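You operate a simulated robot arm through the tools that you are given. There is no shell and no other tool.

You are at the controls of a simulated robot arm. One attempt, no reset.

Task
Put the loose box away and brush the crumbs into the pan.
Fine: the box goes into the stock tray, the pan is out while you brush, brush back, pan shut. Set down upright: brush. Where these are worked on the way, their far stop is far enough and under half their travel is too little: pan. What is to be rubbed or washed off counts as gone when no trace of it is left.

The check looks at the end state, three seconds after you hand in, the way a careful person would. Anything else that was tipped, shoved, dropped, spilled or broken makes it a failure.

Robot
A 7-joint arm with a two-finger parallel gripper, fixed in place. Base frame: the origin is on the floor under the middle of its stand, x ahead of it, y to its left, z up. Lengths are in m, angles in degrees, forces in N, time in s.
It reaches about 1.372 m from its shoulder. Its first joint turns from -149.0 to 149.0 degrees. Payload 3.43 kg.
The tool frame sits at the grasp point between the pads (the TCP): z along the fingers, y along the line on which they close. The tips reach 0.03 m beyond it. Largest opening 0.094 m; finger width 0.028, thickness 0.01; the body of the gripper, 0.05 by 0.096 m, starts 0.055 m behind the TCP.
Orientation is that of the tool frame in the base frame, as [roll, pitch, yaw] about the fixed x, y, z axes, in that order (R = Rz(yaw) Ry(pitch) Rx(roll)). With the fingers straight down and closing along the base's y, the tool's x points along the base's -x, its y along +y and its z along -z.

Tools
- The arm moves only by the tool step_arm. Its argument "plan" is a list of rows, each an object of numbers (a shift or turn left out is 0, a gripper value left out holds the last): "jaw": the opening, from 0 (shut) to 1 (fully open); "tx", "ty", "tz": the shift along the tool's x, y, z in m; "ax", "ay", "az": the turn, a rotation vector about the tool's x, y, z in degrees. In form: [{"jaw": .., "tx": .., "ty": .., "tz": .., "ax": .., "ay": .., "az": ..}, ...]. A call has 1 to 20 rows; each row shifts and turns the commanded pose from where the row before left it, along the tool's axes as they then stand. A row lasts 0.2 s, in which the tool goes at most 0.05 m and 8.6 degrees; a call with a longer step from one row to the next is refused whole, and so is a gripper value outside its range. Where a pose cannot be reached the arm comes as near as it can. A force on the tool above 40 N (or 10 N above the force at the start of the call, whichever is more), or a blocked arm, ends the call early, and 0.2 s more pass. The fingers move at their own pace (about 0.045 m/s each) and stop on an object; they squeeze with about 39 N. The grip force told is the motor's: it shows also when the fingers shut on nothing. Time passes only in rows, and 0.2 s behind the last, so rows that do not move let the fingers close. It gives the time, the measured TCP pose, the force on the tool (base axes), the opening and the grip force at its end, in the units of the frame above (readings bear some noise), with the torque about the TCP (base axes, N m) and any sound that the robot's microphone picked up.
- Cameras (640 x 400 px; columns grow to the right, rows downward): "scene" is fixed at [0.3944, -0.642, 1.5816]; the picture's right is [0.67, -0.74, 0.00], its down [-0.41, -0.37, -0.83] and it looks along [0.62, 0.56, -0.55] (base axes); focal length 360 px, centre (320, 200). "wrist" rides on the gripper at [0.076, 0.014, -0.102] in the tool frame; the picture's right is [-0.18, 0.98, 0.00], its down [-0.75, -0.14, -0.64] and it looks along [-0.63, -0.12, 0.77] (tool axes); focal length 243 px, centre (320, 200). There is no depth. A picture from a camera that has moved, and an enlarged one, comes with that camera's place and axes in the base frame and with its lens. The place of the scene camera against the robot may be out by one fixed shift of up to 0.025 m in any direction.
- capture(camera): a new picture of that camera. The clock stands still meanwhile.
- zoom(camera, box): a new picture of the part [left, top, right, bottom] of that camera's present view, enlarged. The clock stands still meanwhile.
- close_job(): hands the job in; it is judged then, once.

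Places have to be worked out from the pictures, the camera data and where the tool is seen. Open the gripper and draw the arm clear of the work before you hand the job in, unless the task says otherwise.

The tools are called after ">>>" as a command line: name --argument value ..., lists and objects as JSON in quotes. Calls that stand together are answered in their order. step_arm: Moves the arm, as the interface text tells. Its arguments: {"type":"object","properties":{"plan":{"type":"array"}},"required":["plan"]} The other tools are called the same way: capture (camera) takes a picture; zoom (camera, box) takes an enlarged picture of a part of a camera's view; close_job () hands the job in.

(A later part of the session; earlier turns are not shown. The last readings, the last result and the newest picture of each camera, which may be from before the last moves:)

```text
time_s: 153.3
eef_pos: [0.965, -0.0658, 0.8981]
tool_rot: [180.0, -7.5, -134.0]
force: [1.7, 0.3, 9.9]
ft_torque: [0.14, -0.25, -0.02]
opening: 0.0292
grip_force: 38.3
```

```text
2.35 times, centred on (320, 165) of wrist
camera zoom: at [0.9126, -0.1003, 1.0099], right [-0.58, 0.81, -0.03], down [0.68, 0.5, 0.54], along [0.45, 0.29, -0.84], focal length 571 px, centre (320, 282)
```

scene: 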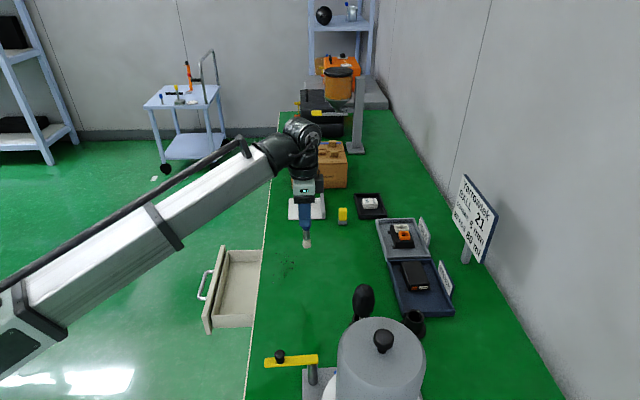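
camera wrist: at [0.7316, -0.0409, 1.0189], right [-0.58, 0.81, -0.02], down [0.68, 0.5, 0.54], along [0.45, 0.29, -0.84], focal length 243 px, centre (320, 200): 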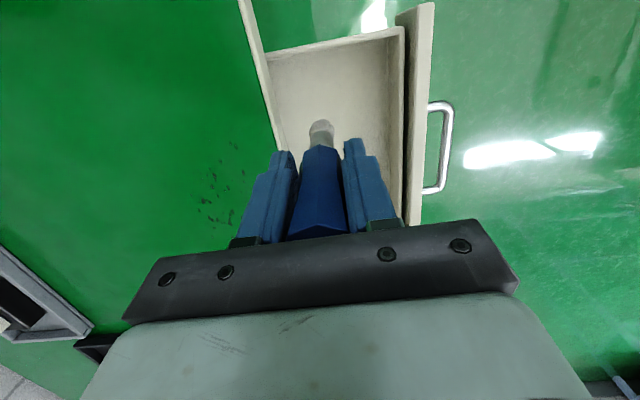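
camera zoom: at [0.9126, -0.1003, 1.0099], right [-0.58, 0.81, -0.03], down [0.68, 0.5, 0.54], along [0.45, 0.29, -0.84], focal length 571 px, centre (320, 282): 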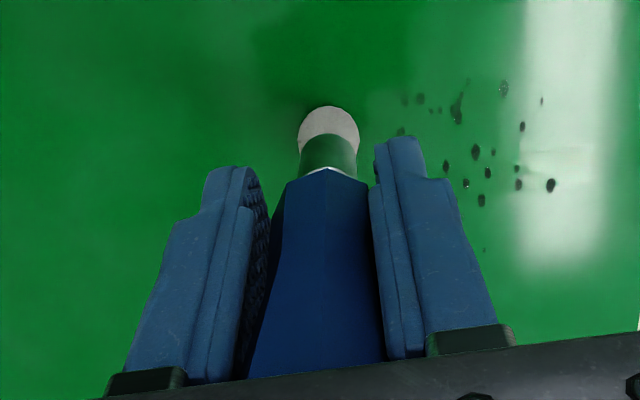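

10 N contact; wrist view shows the remaining crumbs ahead. I stroke while feeding down very slightly to keep contact.

>>> step_arm --plan '[{"tx": -0.0001, "tz": 0.0005}, {"ty": 0.0125, "tx": -0.0003, "tz": 0.0001}, {"ty": 0.0125, "tx": -0.0003, "tz": 0.0001}, {"ty": 0.0125, "tx": -0.0003, "tz": 0.0001}, {"ty": 0.0125, "tx": -0.0003, "tz": 0.0001}, {"ty": 0.0125, "tx": -0.0003, "tz": 0.0001}, {"ty": 0.0125, "tx": -0.0003, "tz": 0.0001}, {"ty": 0.0125, "tx": -0.0003, "tz": 0.0001}, {"ty": 0.0125, "tx": -0.0003, "tz": 0.0001}, {"ty": 0.0125, "tx": -0.0003, "tz": 0.0001}, {"ty": 0.0125, "tx": -0.0003}, {"ty": 0.0125, "tx": -0.0003}, {"ty": 0.0125, "tx": -0.0003}, {"tx": 0.002, "tz": -0.015}, {"ty": -0.037, "tx": 0.0005, "tz": -0.0003}, {"ty": -0.038, "tx": 0.0005, "tz": -0.0003}, {"ty": -0.038, "tx": 0.0005}, {"ty": -0.037, "tx": 0.0005}, {"tx": -0.0013, "tz": 0.01}, {"tx": -0.0007, "tz": 0.005}]'

>>> zoom --camera "scene" --box '[250, 235, 320, 295]'

```text
time_s: 157.5
eef_pos: [0.9659, -0.0647, 0.8974]
tool_rot: [180.0, -7.5, -134.0]
force: [0.5, -0.6, 0.7]
ft_torque: [-0.01, 0.04, -0.01]
opening: 0.0289
grip_force: 38.6
```

```text
6.67 times, centred on (285, 265) of scene
camera zoom: at [0.3944, -0.642, 1.5816], right [0.67, -0.74, 0.0], down [-0.41, -0.37, -0.83], along [0.62, 0.56, -0.55], focal length 2403 px, centre (553, -233)
```

zoom: 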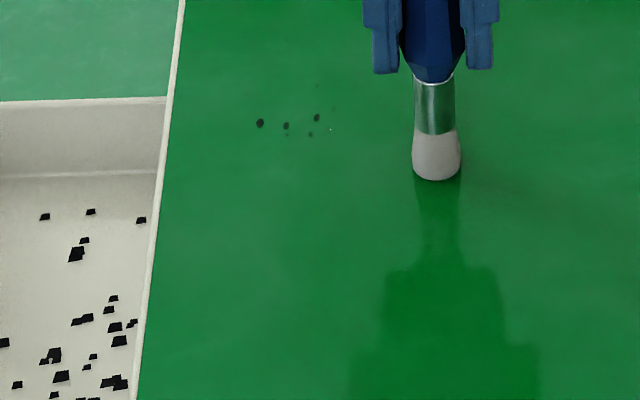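

That firm, fed-down stroke cleared nearly all; only a few crumbs at the far end remain. I shift ~1.8 cm along and set contact.

>>> step_arm --plan '[{"tx": 0.0005, "tz": -0.004}, {"tx": -0.0178, "tz": -0.0023}, {"tx": -0.0005, "tz": 0.004}, {"tx": -0.0001, "tz": 0.0008}, {}, {"tx": -0.0001, "tz": 0.0006}, {}]'

```text
time_s: 159.1
eef_pos: [0.9788, -0.0507, 0.8973]
tool_rot: [-179.9, -7.5, -134.0]
force: [2.6, 1.1, 19.7]
ft_torque: [0.26, -0.48, 0.0]
opening: 0.0291
grip_force: 38.8
```

>>> step_arm --plan '[{"ty": 0.0125, "tx": -0.0003, "tz": 0.0001}, {"ty": 0.0125, "tx": -0.0003, "tz": 0.0001}, {"ty": 0.0125, "tx": -0.0003, "tz": 0.0001}, {"ty": 0.0125, "tx": -0.0003, "tz": 0.0001}, {"ty": 0.0125, "tx": -0.0003, "tz": 0.0001}, {"ty": 0.0125, "tx": -0.0003, "tz": 0.0001}, {"ty": 0.0125, "tx": -0.0003, "tz": 0.0001}, {"ty": 0.0125, "tx": -0.0003, "tz": 0.0001}, {"ty": 0.0125, "tx": -0.0003, "tz": 0.0001}, {"ty": 0.0125, "tx": -0.0003}, {"ty": 0.0125, "tx": -0.0003}, {"ty": 0.0125, "tx": -0.0003}, {"tx": 0.002, "tz": -0.015}, {"ty": -0.037, "tx": -0.002, "tz": -0.0005}, {"ty": -0.038, "tx": -0.002, "tz": -0.0005}, {"ty": -0.038, "tx": -0.002, "tz": -0.0004}, {"ty": -0.037, "tx": -0.002, "tz": -0.0004}, {"tx": -0.0013, "tz": 0.01}, {"tx": -0.0007, "tz": 0.005}, {}]'

>>> zoom --camera "scene" --box '[250, 235, 320, 295]'

```text
time_s: 160.0
eef_pos: [0.9505, -0.0232, 0.896]
tool_rot: [-179.5, -7.6, -134.3]
force: [1.3, -4.1, 7.7]
ft_torque: [-0.22, -0.16, -0.05]
opening: 0.0289
grip_force: 38.6
stopped in row 4: the force on the tool passed its limit at 42 N (the readings are from after the stop); the commanded pose is now the measured one
```

```text
6.67 times, centred on (285, 265) of scene
camera zoom: at [0.3944, -0.642, 1.5816], right [0.67, -0.74, 0.0], down [-0.41, -0.37, -0.83], along [0.62, 0.56, -0.55], focal length 2403 px, centre (553, -233)
```

zoom: 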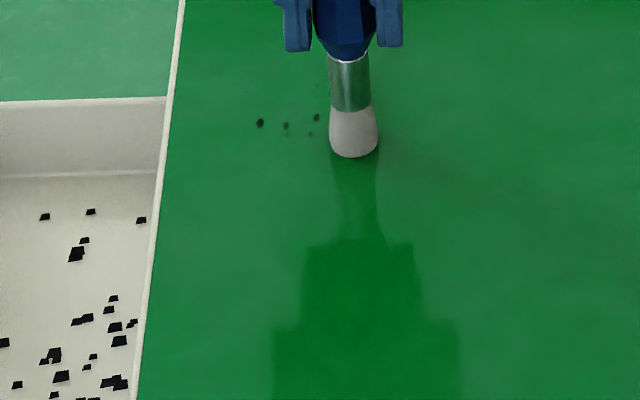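

The force limit tripped (the brush is now backed by the palm). With contact at ≈8 N I continue the stroke without feeding down.

>>> step_arm --plan '[{"ty": 0.006, "tx": -0.0002}, {"ty": 0.0125, "tx": -0.0003}, {"ty": 0.0125, "tx": -0.0003}, {"ty": 0.0125, "tx": -0.0003}, {"ty": 0.0125, "tx": -0.0003}, {"ty": 0.0125, "tx": -0.0003}, {"ty": 0.0125, "tx": -0.0003}, {"ty": 0.0125, "tx": -0.0003}, {"ty": 0.0125, "tx": -0.0003}, {"ty": 0.006, "tx": -0.0002}, {}]'

>>> zoom --camera "scene" --box '[250, 235, 320, 295]'

```text
time_s: 162.4
eef_pos: [0.8731, 0.0564, 0.8944]
tool_rot: [-179.7, -7.5, -134.2]
force: [0.4, 0.7, -0.1]
ft_torque: [-0.02, 0.02, 0.0]
opening: 0.0289
grip_force: 38.9
```

```text
6.67 times, centred on (285, 265) of scene
camera zoom: at [0.3944, -0.642, 1.5816], right [0.67, -0.74, 0.0], down [-0.41, -0.37, -0.83], along [0.62, 0.56, -0.55], focal length 2403 px, centre (553, -233)
```

zoom: 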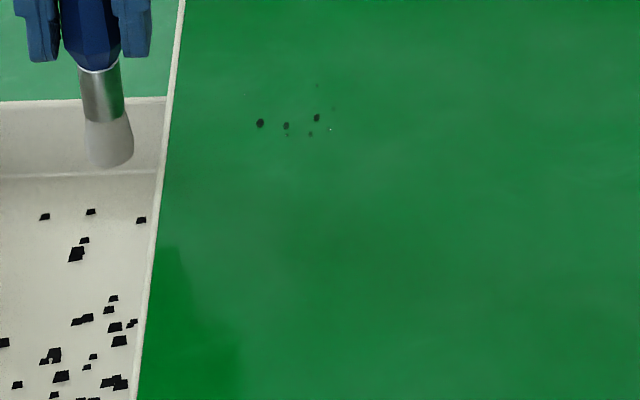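

The last few are just beyond that line. Return and shift 17 mm, stopping a hair above contact.

>>> step_arm --plan '[{"tx": 0.002, "tz": -0.015}, {"ty": -0.037, "tx": -0.0033, "tz": -0.0005}, {"ty": -0.038, "tx": -0.0033, "tz": -0.0006}, {"ty": -0.038, "tx": -0.0034, "tz": -0.0006}, {"ty": -0.037, "tx": -0.0033, "tz": -0.0005}, {"tx": -0.0013, "tz": 0.01}, {"tx": -0.0006, "tz": 0.004}, {}, {"tx": -0.0001, "tz": 0.0006}, {}]'

```text
time_s: 164.6
eef_pos: [0.9886, -0.0398, 0.8975]
tool_rot: [-179.7, -7.6, -134.2]
force: [-1.0, -0.7, -1.1]
ft_torque: [0.0, 0.04, 0.01]
opening: 0.029
grip_force: 38.5
```

>>> step_arm --plan '[{"tx": -0.0001, "tz": 0.0008}, {}, {"tx": -0.0001, "tz": 0.0004}, {}, {}]'

```text
time_s: 165.8
eef_pos: [0.9902, -0.0385, 0.8974]
tool_rot: [-179.6, -7.6, -134.2]
force: [1.5, -0.3, 10.8]
ft_torque: [0.09, -0.1, 0.02]
opening: 0.0292
grip_force: 39.2
```

11 N contact. Stroke.

>>> step_arm --plan '[{"tx": 0, "tz": 0.0002}, {"ty": 0.0125, "tx": -0.0003}, {"ty": 0.0125, "tx": -0.0003}, {"ty": 0.0125, "tx": -0.0003}, {"ty": 0.0125, "tx": -0.0003}, {"ty": 0.0125, "tx": -0.0003}, {"ty": 0.0125, "tx": -0.0003}, {"ty": 0.0125, "tx": -0.0003}, {"ty": 0.0125, "tx": -0.0003}, {"ty": 0.0125, "tx": -0.0003}, {"ty": 0.0125, "tx": -0.0003}, {"ty": 0.0125, "tx": -0.0003}, {"ty": 0.0125, "tx": -0.0003}, {}]'

>>> zoom --camera "scene" --box '[250, 235, 320, 295]'

```text
time_s: 167.2
eef_pos: [0.9488, 0.0026, 0.8969]
tool_rot: [-179.2, -7.7, -134.4]
force: [0.5, -3.0, 7.3]
ft_torque: [-0.22, -0.09, 0.0]
opening: 0.0286
grip_force: 39.1
stopped in row 6: the force on the tool passed its limit at 41 N (the readings are from after the stop); the commanded pose is now the measured one
```

```text
6.67 times, centred on (285, 265) of scene
camera zoom: at [0.3944, -0.642, 1.5816], right [0.67, -0.74, 0.0], down [-0.41, -0.37, -0.83], along [0.62, 0.56, -0.55], focal length 2403 px, centre (553, -233)
```

zoom: 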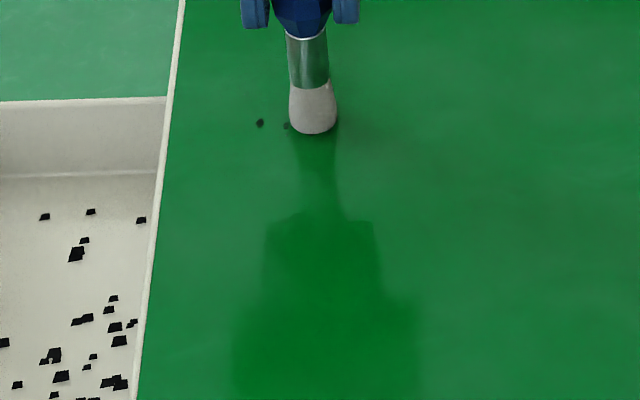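

Stopped again by the force limit mid-stroke but still in light contact; continuing from here.

>>> step_arm --plan '[{"ty": 0.006, "tx": -0.0002}, {"ty": 0.0125, "tx": -0.0003}, {"ty": 0.0125, "tx": -0.0003}, {"ty": 0.0125, "tx": -0.0003}, {"ty": 0.0125, "tx": -0.0003}, {"ty": 0.0125, "tx": -0.0003}, {"ty": 0.0125, "tx": -0.0003}, {"ty": 0.0125, "tx": -0.0003}, {"ty": 0.006, "tx": -0.0002}, {}]'

>>> zoom --camera "scene" --box '[250, 235, 320, 295]'

```text
time_s: 168.5
eef_pos: [0.908, 0.0444, 0.8965]
tool_rot: [-178.8, -7.6, -134.3]
force: [1.1, -4.3, 9.3]
ft_torque: [-0.28, -0.13, -0.02]
opening: 0.029
grip_force: 38.7
stopped in row 6: the force on the tool passed its limit at 42 N (the readings are from after the stop); the commanded pose is now the measured one
```

```text
6.67 times, centred on (285, 265) of scene
camera zoom: at [0.3944, -0.642, 1.5816], right [0.67, -0.74, 0.0], down [-0.41, -0.37, -0.83], along [0.62, 0.56, -0.55], focal length 2403 px, centre (553, -233)
```

zoom: 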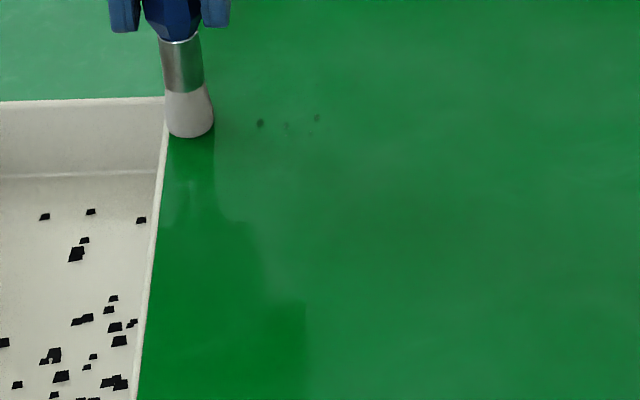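

Faded further. I finish this stroke past the edge with slightly less pressure.

>>> step_arm --plan '[{"ty": 0.004, "tz": -0.0003}, {"ty": 0.01, "tx": -0.0002, "tz": -0.0001}, {"ty": 0.01, "tx": -0.0002, "tz": -0.0001}, {"ty": 0.01, "tx": -0.0002, "tz": -0.0001}, {"ty": 0.01, "tx": -0.0002}, {"ty": 0.006}, {}]'

>>> zoom --camera "scene" --box '[250, 235, 320, 295]'

>>> capture --camera "wrist"

```text
time_s: 170.1
eef_pos: [0.8728, 0.0793, 0.8946]
tool_rot: [-178.9, -7.7, -134.4]
force: [0.5, -0.1, -1.3]
ft_torque: [0.03, 0.01, 0.02]
opening: 0.0291
grip_force: 38.7
```

```text
6.67 times, centred on (285, 265) of scene
camera zoom: at [0.3944, -0.642, 1.5816], right [0.67, -0.74, 0.0], down [-0.41, -0.37, -0.83], along [0.62, 0.56, -0.55], focal length 2403 px, centre (553, -233)
```

zoom: 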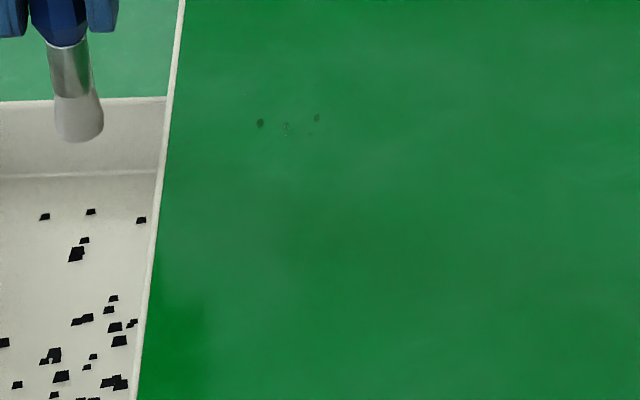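

```text
taken
camera wrist: at [0.8186, 0.0462, 1.0068], right [-0.58, 0.82, -0.04], down [0.68, 0.5, 0.54], along [0.46, 0.28, -0.84], focal length 243 px, centre (320, 200)
```

wrist: 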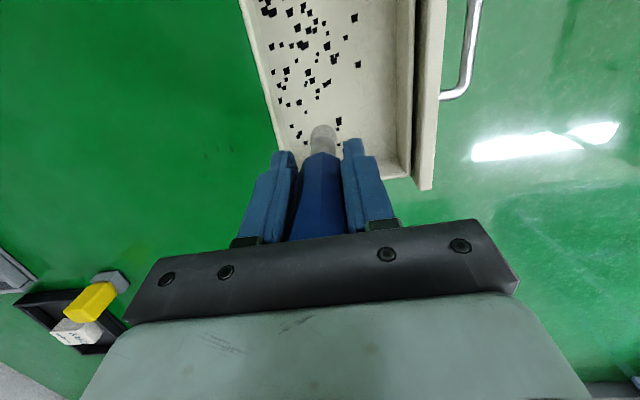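

Crumbs are collecting in the pan; three faint ones remain on the bench. Return with a 1 cm shift.

>>> step_arm --plan '[{"tx": 0.002, "tz": -0.015}, {"ty": -0.04, "tx": -0.0015, "tz": -0.0004}, {"ty": -0.04, "tx": -0.0015, "tz": -0.0004}, {"ty": -0.04, "tx": -0.0015, "tz": -0.0004}, {"ty": -0.036, "tx": -0.0015, "tz": -0.0004}, {"tx": -0.0013, "tz": 0.01}, {"tx": -0.0003, "tz": 0.002}, {}, {"tx": -0.0001, "tz": 0.0008}, {}]'

```text
time_s: 172.3
eef_pos: [0.989, -0.0247, 0.9012]
tool_rot: [-179.0, -7.6, -134.4]
force: [0.2, -0.2, 0.1]
ft_torque: [0.0, 0.03, -0.03]
opening: 0.0291
grip_force: 38.9
```

The tool had picked up a 1° roll from the stops, tilting the stroke line. I level it, then set contact.

>>> step_arm --plan '[{"ax": -1.0}, {}, {"tx": -0.0002, "tz": 0.0015}, {"tx": -0.0002, "tz": 0.001}, {}, {}]'

```text
time_s: 173.7
eef_pos: [0.9883, -0.0263, 0.8981]
tool_rot: [-179.9, -7.6, -134.4]
force: [0.1, 0.6, 0.1]
ft_torque: [0.0, -0.01, 0.02]
opening: 0.029
grip_force: 38.8
```

>>> step_arm --plan '[{"tx": -0.0001, "tz": 0.0007}, {}, {"tx": -0.0001, "tz": 0.0005}, {}, {}]'

>>> zoom --camera "scene" --box '[250, 235, 320, 295]'

```text
time_s: 174.9
eef_pos: [0.9895, -0.0246, 0.8972]
tool_rot: [-179.9, -7.7, -134.3]
force: [0.1, 0.0, 0.2]
ft_torque: [0.01, 0.0, 0.0]
opening: 0.0289
grip_force: 39.8
```

```text
6.67 times, centred on (285, 265) of scene
camera zoom: at [0.3944, -0.642, 1.5816], right [0.67, -0.74, 0.0], down [-0.41, -0.37, -0.83], along [0.62, 0.56, -0.55], focal length 2403 px, centre (553, -233)
```

zoom: 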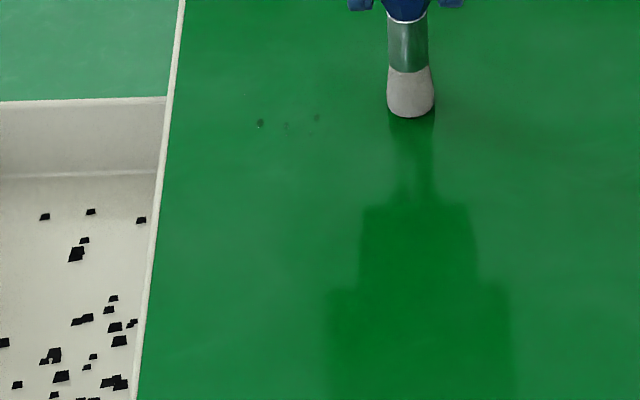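

>>> step_arm --plan '[{"tx": -0.0001, "tz": 0.0006}, {}, {"tx": -0.0001, "tz": 0.0005}, {}, {}]'

```text
time_s: 176.1
eef_pos: [0.989, -0.0233, 0.8973]
tool_rot: [-179.9, -7.5, -134.4]
force: [0.3, -1.7, 5.9]
ft_torque: [0.02, -0.08, 0.03]
opening: 0.0292
grip_force: 39.1
```

>>> step_arm --plan '[{"tz": 0.0004}, {"ty": 0.01, "tx": -0.0003}, {"ty": 0.0125, "tx": -0.0003}, {"ty": 0.0125, "tx": -0.0003}, {"ty": 0.0125, "tx": -0.0003}, {"ty": 0.0125, "tx": -0.0003}, {"ty": 0.0125, "tx": -0.0003}, {"ty": 0.0125, "tx": -0.0003}, {"ty": 0.0125, "tx": -0.0003}, {"ty": 0.0125, "tx": -0.0003}, {"ty": 0.0125, "tx": -0.0003}, {"ty": 0.0125, "tx": -0.0003}, {"ty": 0.0125, "tx": -0.0003}, {}]'

>>> zoom --camera "scene" --box '[250, 235, 320, 295]'

```text
time_s: 179.1
eef_pos: [0.8879, 0.0809, 0.8944]
tool_rot: [-180.0, -7.7, -134.4]
force: [1.0, -1.0, -1.4]
ft_torque: [0.0, -0.03, 0.01]
opening: 0.0285
grip_force: 39.0
```

```text
6.67 times, centred on (285, 265) of scene
camera zoom: at [0.3944, -0.642, 1.5816], right [0.67, -0.74, 0.0], down [-0.41, -0.37, -0.83], along [0.62, 0.56, -0.55], focal length 2403 px, centre (553, -233)
```

zoom: 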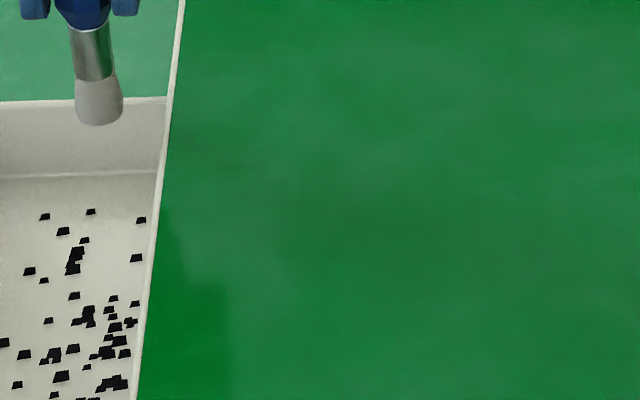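

The bench looks clean now. I zoom in hard over the whole former patch to check for faint traces.

>>> zoom --camera "scene" --box '[262, 240, 312, 270]'

>>> zoom --camera "scene" --box '[262, 265, 312, 295]'

>>> capture --camera "wrist"

```text
12.80 times, centred on (287, 255) of scene
camera zoom: at [0.3944, -0.642, 1.5816], right [0.67, -0.74, 0.0], down [-0.41, -0.37, -0.83], along [0.62, 0.56, -0.55], focal length 4614 px, centre (742, -504)
```

zoom: 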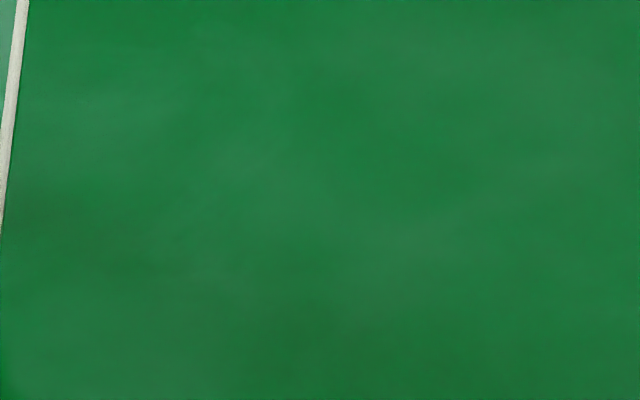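

```text
12.80 times, centred on (287, 280) of scene
camera zoom: at [0.3944, -0.642, 1.5816], right [0.67, -0.74, 0.0], down [-0.41, -0.37, -0.83], along [0.62, 0.56, -0.55], focal length 4614 px, centre (742, -824)
```

zoom: 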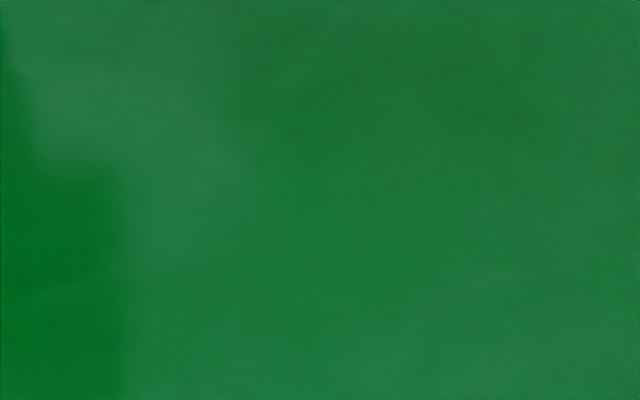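

```text
taken
camera wrist: at [0.8353, 0.0469, 1.0065], right [-0.57, 0.82, -0.03], down [0.68, 0.5, 0.54], along [0.45, 0.29, -0.84], focal length 243 px, centre (320, 200)
```

wrist: 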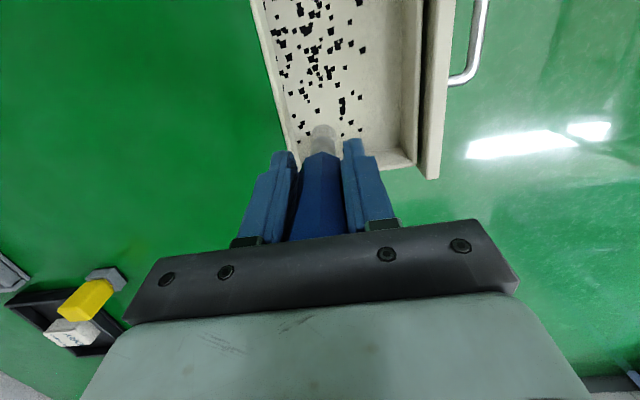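

No trace left on the bench and the pan holds the crumbs. Now I return the brush: lift high and carry it over the bench toward its cup.

>>> step_arm --plan '[{"tx": 0.0013, "tz": -0.01}, {"tx": 0.0033, "tz": -0.025}, {"tx": 0.004, "tz": -0.03}, {"tx": 0.004, "tz": -0.03}, {"tx": 0.004, "tz": -0.03}, {"tx": 0.0033, "tz": -0.025}, {"ty": -0.012}, {"ty": -0.03}, {"ty": -0.034}, {"ty": -0.034}, {"ty": -0.034}, {"ty": -0.034}, {"ty": -0.034}, {"ty": -0.034}, {"ty": -0.034}, {"ty": -0.034}, {"ty": -0.034}, {"ty": -0.034}, {"ty": -0.03}, {"ty": -0.012}]'

>>> capture --camera "wrist"

>>> capture --camera "scene"

```text
time_s: 183.3
eef_pos: [1.1615, -0.2112, 1.0412]
tool_rot: [-179.9, -7.5, -134.5]
force: [-0.4, 0.4, -1.0]
ft_torque: [-0.01, -0.02, 0.02]
opening: 0.0291
grip_force: 38.7
out of reach, approached as far as the arm can: row 19, 20
```

```text
taken
camera wrist: at [1.1103, -0.2468, 1.1525], right [-0.57, 0.82, -0.03], down [0.68, 0.5, 0.54], along [0.45, 0.29, -0.84], focal length 243 px, centre (320, 200)
```

wrist: 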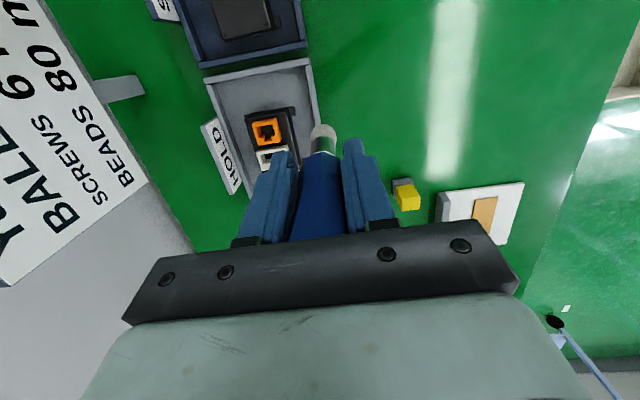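

```text
taken
```

scene: 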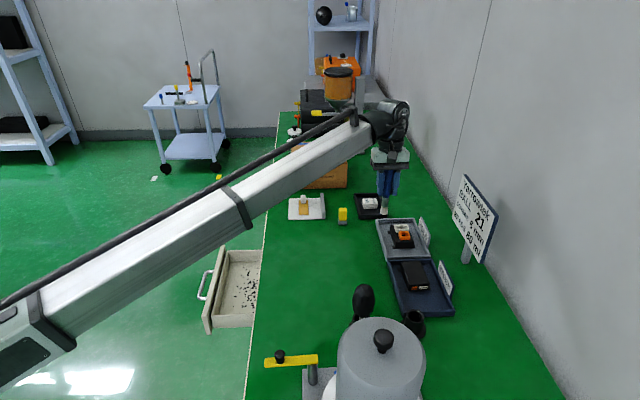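

Near the arm's reach limit but fine; now I move back along the bench toward the cup, staying high.

>>> step_arm --plan '[{"tx": 0.01, "tz": 0.0013}, {"tx": 0.02, "tz": 0.0027}, {"tx": 0.025, "tz": 0.0033}, {"tx": 0.025, "tz": 0.0033}, {"tx": 0.025, "tz": 0.0033}, {"tx": 0.025, "tz": 0.0033}, {"tx": 0.025, "tz": 0.0033}, {"tx": 0.025, "tz": 0.0033}, {"tx": 0.025, "tz": 0.0033}, {"tx": 0.025, "tz": 0.0033}, {"tx": 0.025, "tz": 0.0033}, {"tx": 0.02, "tz": 0.0027}, {"tx": 0.013, "tz": 0.0017}, {"tx": 0.006, "tz": 0.0008}, {}]'

>>> capture --camera "wrist"

>>> zoom --camera "scene" --box '[370, 220, 470, 345]'

```text
time_s: 186.5
eef_pos: [0.9566, -0.4244, 1.0423]
tool_rot: [-179.8, -7.6, -134.4]
force: [0.2, 0.7, -0.6]
ft_torque: [-0.01, 0.0, 0.03]
opening: 0.0291
grip_force: 39.5
```

```text
taken
camera wrist: at [0.9035, -0.459, 1.1534], right [-0.57, 0.82, -0.03], down [0.68, 0.5, 0.54], along [0.45, 0.29, -0.84], focal length 243 px, centre (320, 200)
```

wrist: 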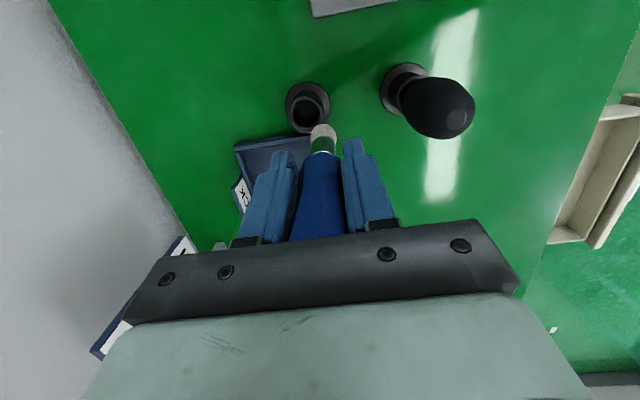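

```text
3.20 times, centred on (420, 282) of scene
camera zoom: at [0.3944, -0.642, 1.5816], right [0.67, -0.74, 0.0], down [-0.41, -0.37, -0.83], along [0.62, 0.56, -0.55], focal length 1154 px, centre (0, -64)
```

zoom: 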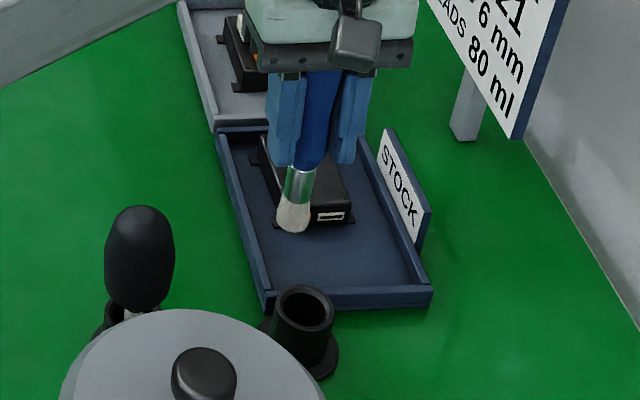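

Brush hangs vertical in the scene view. I zoom on the wrist view to check the other tilt direction and locate the cup against the bristles.

>>> zoom --camera "wrist" --box '[260, 60, 390, 190]'

```text
3.08 times, centred on (325, 125) of wrist
camera zoom: at [0.9035, -0.459, 1.1534], right [-0.57, 0.82, -0.03], down [0.68, 0.5, 0.54], along [0.45, 0.29, -0.84], focal length 746 px, centre (305, 431)
```

zoom: 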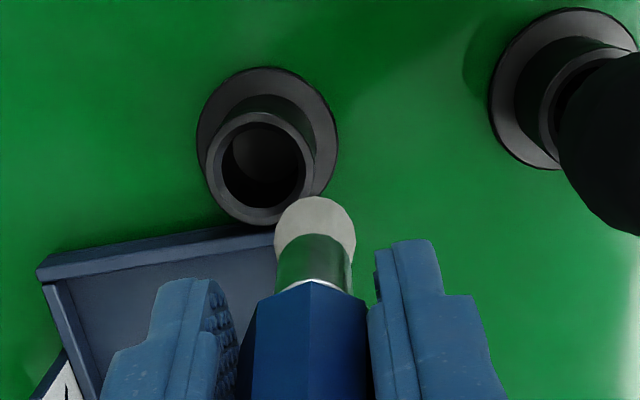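

The brush is vertical within ~1°, and relative to its tip the cup lies ≈2.4 cm further from the edge and 2 mm along. I shift, then lower until the bristles are about 1.5 cm above the rim.

>>> step_arm --plan '[{"ty": -0.008, "tx": -0.0005}, {"ty": -0.01, "tx": -0.0005}, {"ty": -0.0057, "tx": -0.0005}, {}, {"tx": -0.0013, "tz": 0.01}, {"tx": -0.0027, "tz": 0.02}, {"tx": -0.0027, "tz": 0.02}, {"tx": -0.0027, "tz": 0.02}, {"tx": -0.0013, "tz": 0.01}, {"tx": -0.0006, "tz": 0.004}, {}]'

>>> zoom --camera "wrist" --box '[260, 60, 390, 190]'

>>> zoom --camera "scene" --box '[390, 265, 450, 340]'

```text
time_s: 188.9
eef_pos: [0.9727, -0.4396, 0.958]
tool_rot: [-180.0, -7.7, -134.3]
force: [0.0, 0.0, -0.6]
ft_torque: [0.0, 0.03, 0.0]
opening: 0.0292
grip_force: 39.2
```

```text
3.08 times, centred on (325, 125) of wrist
camera zoom: at [0.9205, -0.4731, 1.0691], right [-0.57, 0.82, -0.03], down [0.68, 0.5, 0.54], along [0.45, 0.29, -0.84], focal length 746 px, centre (305, 431)
```

zoom: 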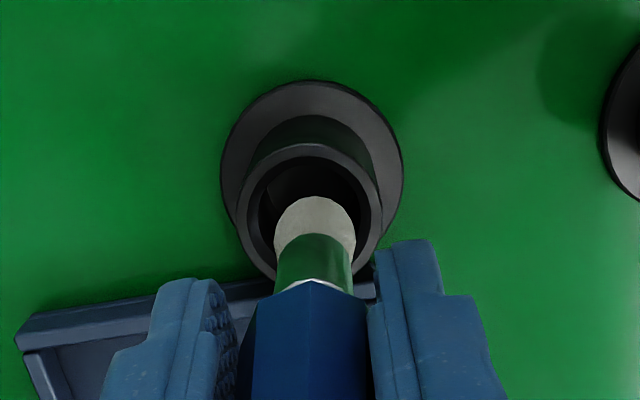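

```text
5.33 times, centred on (420, 302) of scene
camera zoom: at [0.3944, -0.642, 1.5816], right [0.67, -0.74, 0.0], down [-0.41, -0.37, -0.83], along [0.62, 0.56, -0.55], focal length 1922 px, centre (-213, -347)
```

zoom: 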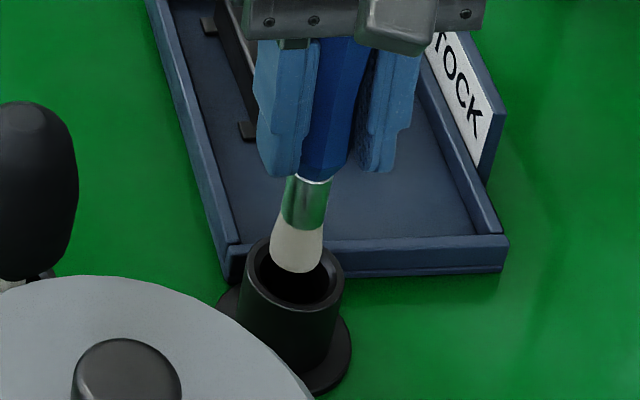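

Comparing tip and rim in both views, the brush needs about 1.5 mm more depth and ~1.5 mm along. I apply that and lower the bristles to just inside the rim, checking force.

>>> step_arm --plan '[{"ty": -0.0015, "tx": -0.0015, "tz": -0.0002}, {}, {"tx": -0.0007, "tz": 0.005}, {"tx": -0.0007, "tz": 0.005}, {}]'

>>> zoom --camera "wrist" --box '[280, 80, 360, 160]'

>>> zoom --camera "scene" --box '[400, 290, 440, 330]'

```text
time_s: 190.1
eef_pos: [0.9754, -0.4384, 0.9478]
tool_rot: [-179.9, -7.7, -134.4]
force: [0.4, 0.4, -0.6]
ft_torque: [0.0, -0.04, -0.03]
opening: 0.0288
grip_force: 39.4
```

```text
5.00 times, centred on (320, 120) of wrist
camera zoom: at [0.9235, -0.4728, 1.059], right [-0.57, 0.82, -0.03], down [0.68, 0.5, 0.54], along [0.45, 0.29, -0.84], focal length 1213 px, centre (320, 600)
```

zoom: 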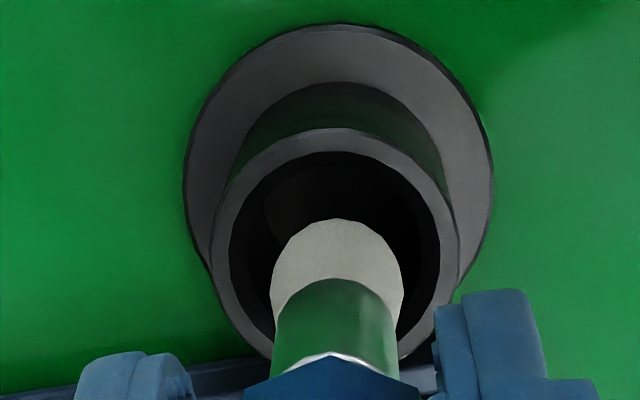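

```text
10.00 times, centred on (420, 310) of scene
camera zoom: at [0.3944, -0.642, 1.5816], right [0.67, -0.74, 0.0], down [-0.41, -0.37, -0.83], along [0.62, 0.56, -0.55], focal length 3605 px, centre (-680, -900)
```

zoom: 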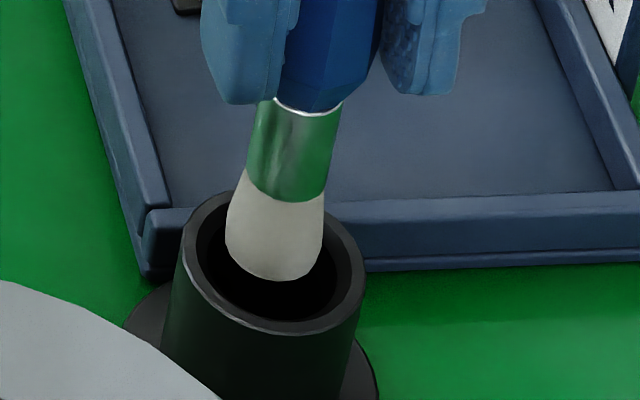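

Bristles sit over the opening, clearance ≈7 mm all round. Lowering in small steps with force checks.

>>> step_arm --plan '[{"tx": -0.0005, "tz": 0.004}, {"tx": -0.0005, "tz": 0.004}, {"tx": -0.0005, "tz": 0.004}, {}]'

>>> zoom --camera "scene" --box '[400, 290, 440, 330]'

>>> zoom --camera "wrist" --box '[280, 80, 360, 160]'

```text
time_s: 191.1
eef_pos: [0.9776, -0.4381, 0.936]
tool_rot: [-179.9, -7.7, -134.4]
force: [-0.6, -0.3, -0.4]
ft_torque: [0.02, -0.03, 0.0]
opening: 0.029
grip_force: 38.9
```

```text
10.00 times, centred on (420, 310) of scene
camera zoom: at [0.3944, -0.642, 1.5816], right [0.67, -0.74, 0.0], down [-0.41, -0.37, -0.83], along [0.62, 0.56, -0.55], focal length 3605 px, centre (-680, -900)
```

zoom: 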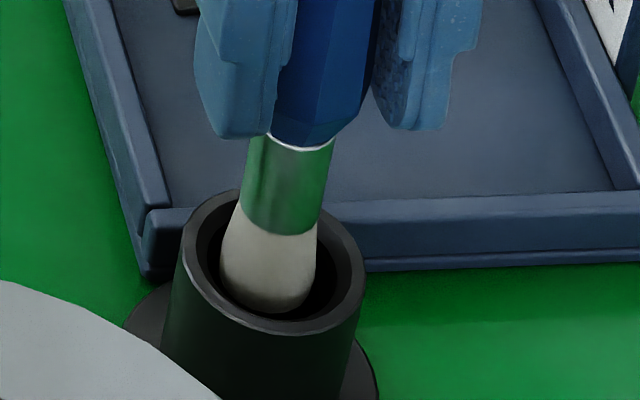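

```text
5.00 times, centred on (320, 120) of wrist
camera zoom: at [0.9239, -0.4728, 1.0468], right [-0.57, 0.82, -0.03], down [0.68, 0.5, 0.54], along [0.45, 0.29, -0.84], focal length 1213 px, centre (320, 600)
```

zoom: 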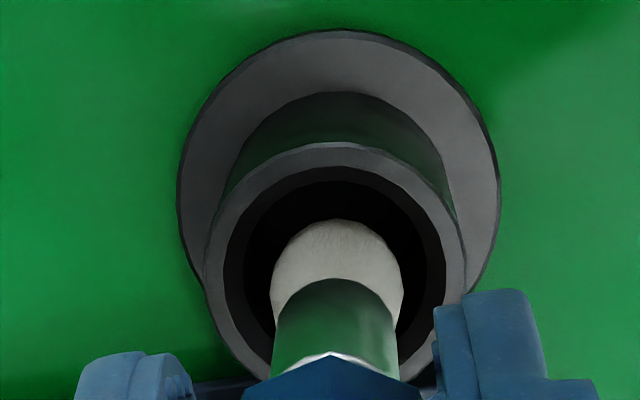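

No contact; the bristles are entering the cup. Continuing down.

>>> step_arm --plan '[{"tx": -0.0005, "tz": 0.004}, {"tx": -0.0005, "tz": 0.004}, {"tx": -0.0005, "tz": 0.004}, {}]'

>>> zoom --camera "scene" --box '[400, 290, 440, 330]'

>>> zoom --camera "wrist" --box '[280, 80, 360, 160]'

```text
time_s: 192.1
eef_pos: [0.9763, -0.4391, 0.9225]
tool_rot: [-179.9, -7.7, -134.4]
force: [-0.4, 0.2, 0.2]
ft_torque: [0.01, -0.02, -0.02]
opening: 0.0288
grip_force: 38.5
```

```text
10.00 times, centred on (420, 310) of scene
camera zoom: at [0.3944, -0.642, 1.5816], right [0.67, -0.74, 0.0], down [-0.41, -0.37, -0.83], along [0.62, 0.56, -0.55], focal length 3605 px, centre (-680, -900)
```

zoom: 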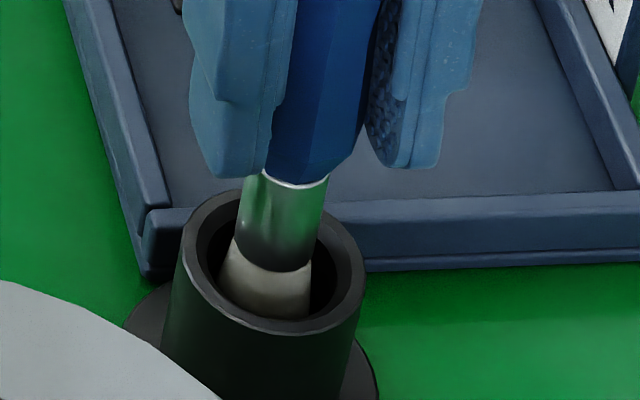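

```text
5.00 times, centred on (320, 120) of wrist
camera zoom: at [0.9238, -0.4735, 1.0342], right [-0.57, 0.82, -0.03], down [0.68, 0.5, 0.54], along [0.45, 0.29, -0.84], focal length 1213 px, centre (320, 600)
```

zoom: 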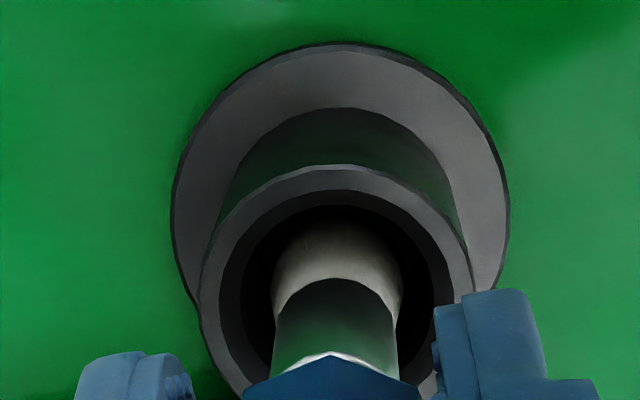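

Inside the cup and free of the walls. Lowering toward the floor of the cup.

>>> step_arm --plan '[{"tx": -0.0005, "tz": 0.004}, {"tx": -0.0005, "tz": 0.004}, {"tx": -0.0005, "tz": 0.004}, {}]'

```text
time_s: 193.1
eef_pos: [0.9768, -0.4387, 0.9112]
tool_rot: [-179.8, -7.7, -134.4]
force: [0.4, 0.2, -0.9]
ft_torque: [0.01, -0.01, -0.02]
opening: 0.029
grip_force: 38.8
```

>>> step_arm --plan '[{"tx": -0.0003, "tz": 0.002}, {"tx": -0.0003, "tz": 0.002}, {"tx": -0.0001, "tz": 0.001}, {}]'

```text
time_s: 194.1
eef_pos: [0.9761, -0.4395, 0.9055]
tool_rot: [-179.9, -7.7, -134.4]
force: [-0.2, 0.0, -1.2]
ft_torque: [0.0, 0.03, -0.01]
opening: 0.0292
grip_force: 38.9
```

>>> step_arm --plan '[{"tx": -0.0001, "tz": 0.001}, {}, {"tx": -0.0001, "tz": 0.001}, {}, {}]'

>>> zoom --camera "scene" --box '[400, 280, 440, 330]'

```text
time_s: 195.3
eef_pos: [0.9763, -0.4381, 0.9035]
tool_rot: [-179.9, -7.8, -134.3]
force: [-0.8, -0.7, -1.2]
ft_torque: [0.0, 0.0, 0.0]
opening: 0.0291
grip_force: 39.3
```

```text
8.00 times, centred on (420, 305) of scene
camera zoom: at [0.3944, -0.642, 1.5816], right [0.67, -0.74, 0.0], down [-0.41, -0.37, -0.83], along [0.62, 0.56, -0.55], focal length 2884 px, centre (-480, -640)
```

zoom: 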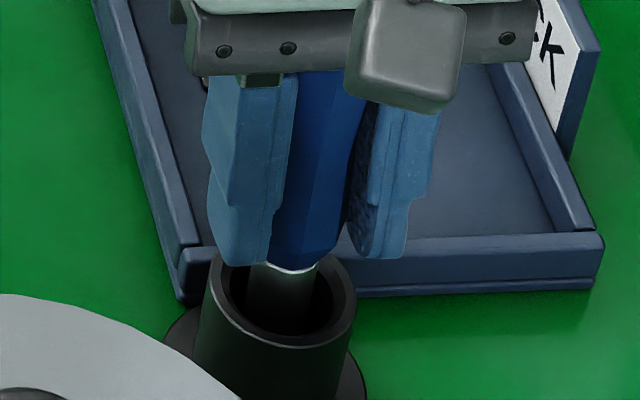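

Not touching the floor yet; a little further.

>>> step_arm --plan '[{"tx": -0.0001, "tz": 0.001}, {}, {"tx": -0.0001, "tz": 0.001}, {}, {}]'

```text
time_s: 196.5
eef_pos: [0.9766, -0.4386, 0.9025]
tool_rot: [-179.8, -7.7, -134.4]
force: [3.7, 0.4, 12.2]
ft_torque: [0.1, -0.48, -0.03]
opening: 0.029
grip_force: 39.3
```

Floor contact (12 N). I ease half a millimetre and open the jaws gently to let the brush stand.

>>> step_arm --plan '[{"tz": -0.0006}, {}, {"jaw": 0.33}, {"jaw": 0.36}, {"jaw": 0.4}, {"jaw": 0.5}, {"jaw": 0.6}, {"jaw": 0.7}, {}, {}]'

>>> capture --camera "wrist"

>>> zoom --camera "scene" --box '[390, 260, 450, 335]'

```text
time_s: 198.7
eef_pos: [0.9751, -0.4402, 0.903]
tool_rot: [-179.9, -7.8, -134.4]
force: [0.8, 0.4, 8.0]
ft_torque: [0.11, -0.12, 0.02]
opening: 0.066
grip_force: 0.0
```

```text
taken
camera wrist: at [0.9233, -0.4735, 1.0141], right [-0.57, 0.82, -0.03], down [0.68, 0.5, 0.54], along [0.45, 0.29, -0.84], focal length 243 px, centre (320, 200)
```

wrist: 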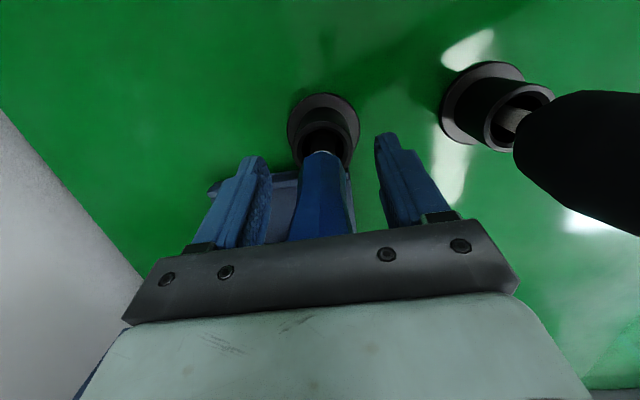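

```text
5.33 times, centred on (420, 298) of scene
camera zoom: at [0.3944, -0.642, 1.5816], right [0.67, -0.74, 0.0], down [-0.41, -0.37, -0.83], along [0.62, 0.56, -0.55], focal length 1922 px, centre (-213, -320)
```

zoom: 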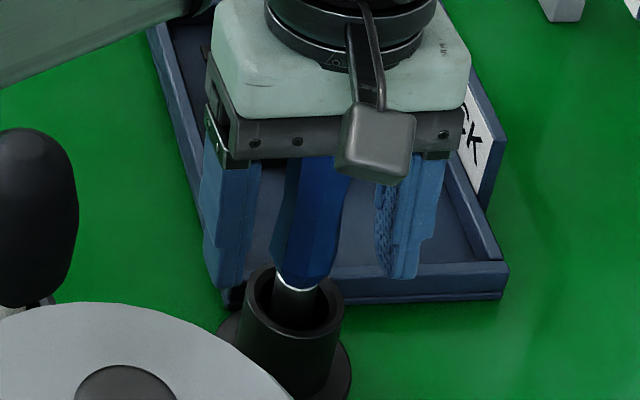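

The palm is still lightly on the handle top (8 N). I rise straight up a little and check that the brush stands by itself.

>>> step_arm --plan '[{"tx": 0.0003, "tz": -0.002}, {"tx": 0.0005, "tz": -0.004}, {"tx": 0.0013, "tz": -0.01}, {"tx": 0.0013, "tz": -0.01}, {}]'

>>> zoom --camera "scene" --box '[390, 260, 450, 335]'

>>> capture --camera "wrist"

```text
time_s: 199.9
eef_pos: [0.9765, -0.4382, 0.9298]
tool_rot: [-179.9, -7.7, -134.4]
force: [1.0, 0.3, 0.5]
ft_torque: [0.02, 0.01, 0.02]
opening: 0.0658
grip_force: 0.1
```

```text
5.33 times, centred on (420, 298) of scene
camera zoom: at [0.3944, -0.642, 1.5816], right [0.67, -0.74, 0.0], down [-0.41, -0.37, -0.83], along [0.62, 0.56, -0.55], focal length 1922 px, centre (-213, -320)
```

zoom: 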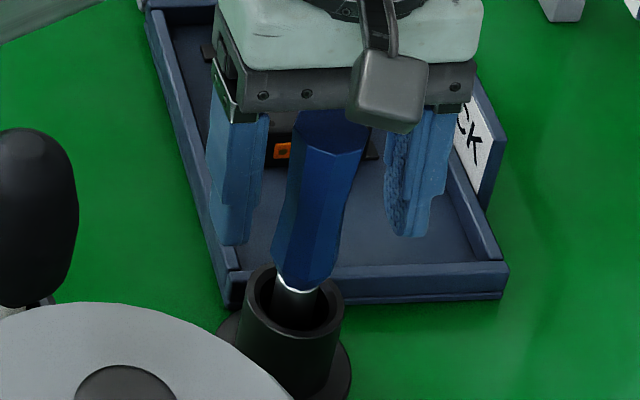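

```text
taken
camera wrist: at [0.9237, -0.4729, 1.0409], right [-0.57, 0.82, -0.03], down [0.68, 0.5, 0.54], along [0.45, 0.29, -0.84], focal length 243 px, centre (320, 200)
```

wrist: 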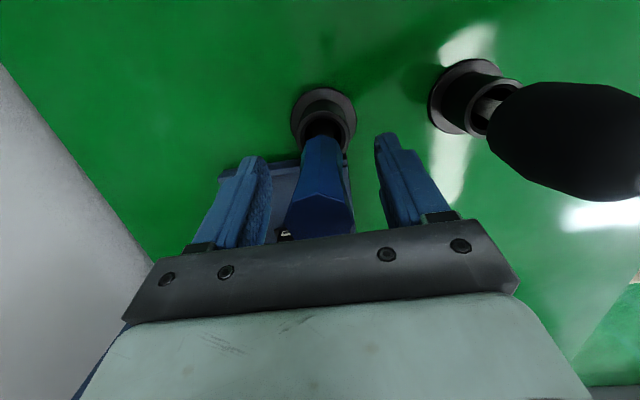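

The brush stands upright in its cup. I rise clear of it.

>>> step_arm --plan '[{"tx": 0.0013, "tz": -0.01}, {"tx": 0.0026, "tz": -0.02}, {"tx": 0.0033, "tz": -0.025}, {"tx": 0.0033, "tz": -0.025}, {"tx": 0.0033, "tz": -0.025}, {"tx": 0.0026, "tz": -0.02}, {}]'

>>> zoom --camera "scene" --box '[330, 220, 470, 345]'

>>> zoom --camera "wrist" --box '[260, 60, 390, 190]'

```text
time_s: 201.5
eef_pos: [0.9753, -0.4403, 1.054]
tool_rot: [-179.9, -7.8, -134.4]
force: [0.8, -0.4, 0.2]
ft_torque: [0.0, -0.04, 0.0]
opening: 0.0658
grip_force: 0.0
```

```text
3.20 times, centred on (400, 282) of scene
camera zoom: at [0.3944, -0.642, 1.5816], right [0.67, -0.74, 0.0], down [-0.41, -0.37, -0.83], along [0.62, 0.56, -0.55], focal length 1154 px, centre (64, -64)
```

zoom: 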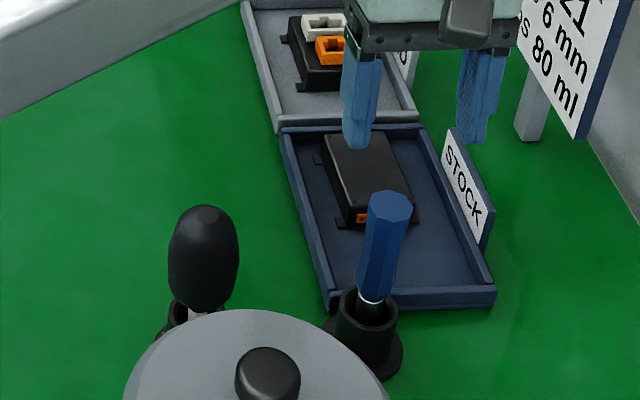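

```text
3.08 times, centred on (325, 125) of wrist
camera zoom: at [0.9236, -0.4742, 1.1658], right [-0.57, 0.82, -0.03], down [0.68, 0.5, 0.54], along [0.45, 0.29, -0.84], focal length 746 px, centre (305, 431)
```

zoom: 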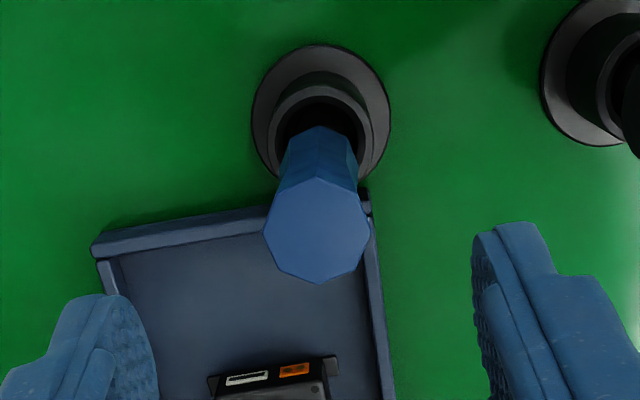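

Brush is upright in its cup. Next I close the pan: straighten the tool and go back along the bench to the handle.

>>> step_arm --plan '[{"ay": -3.8}, {"ay": -3.9}, {"tx": -0.015}, {"tx": -0.03}, {"tx": -0.035}, {"tx": -0.035}, {"tx": -0.035}, {"tx": -0.035}, {"tx": -0.035, "ty": 0.01}, {"tx": -0.02, "ty": 0.02}, {"tx": -0.009, "ty": 0.03}, {"ty": 0.035}, {"ty": 0.035}, {"ty": 0.035}, {"ty": 0.035}, {"ty": 0.035}, {"ty": 0.035}, {"ty": 0.035}, {"ty": 0.03}, {"ty": 0.015}]'

>>> capture --camera "wrist"

>>> capture --camera "scene"

```text
time_s: 205.7
eef_pos: [0.8989, -0.0158, 1.0534]
tool_rot: [-179.8, 0.0, -134.5]
force: [0.6, 0.3, 0.4]
ft_torque: [0.01, 0.04, 0.0]
opening: 0.0657
grip_force: 0.0
```

```text
taken
camera wrist: at [0.8364, -0.0597, 1.1563], right [-0.57, 0.82, 0.0], down [0.63, 0.44, 0.64], along [0.53, 0.37, -0.77], focal length 243 px, centre (320, 200)
```

wrist: 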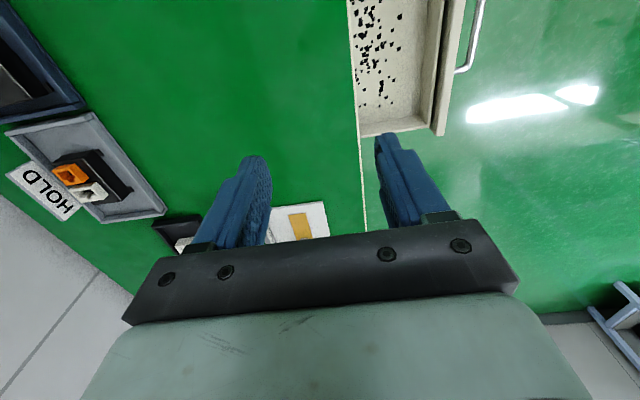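

```text
taken
```

scene: 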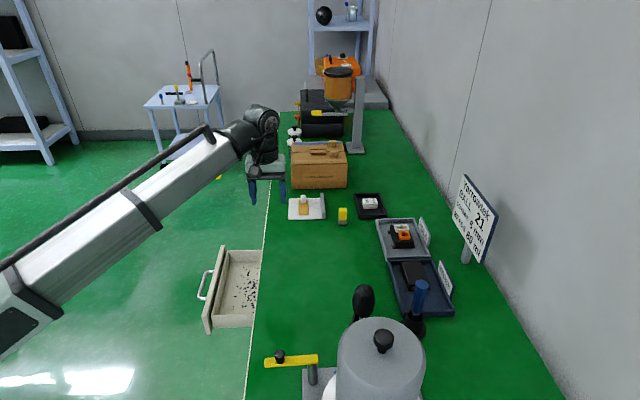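

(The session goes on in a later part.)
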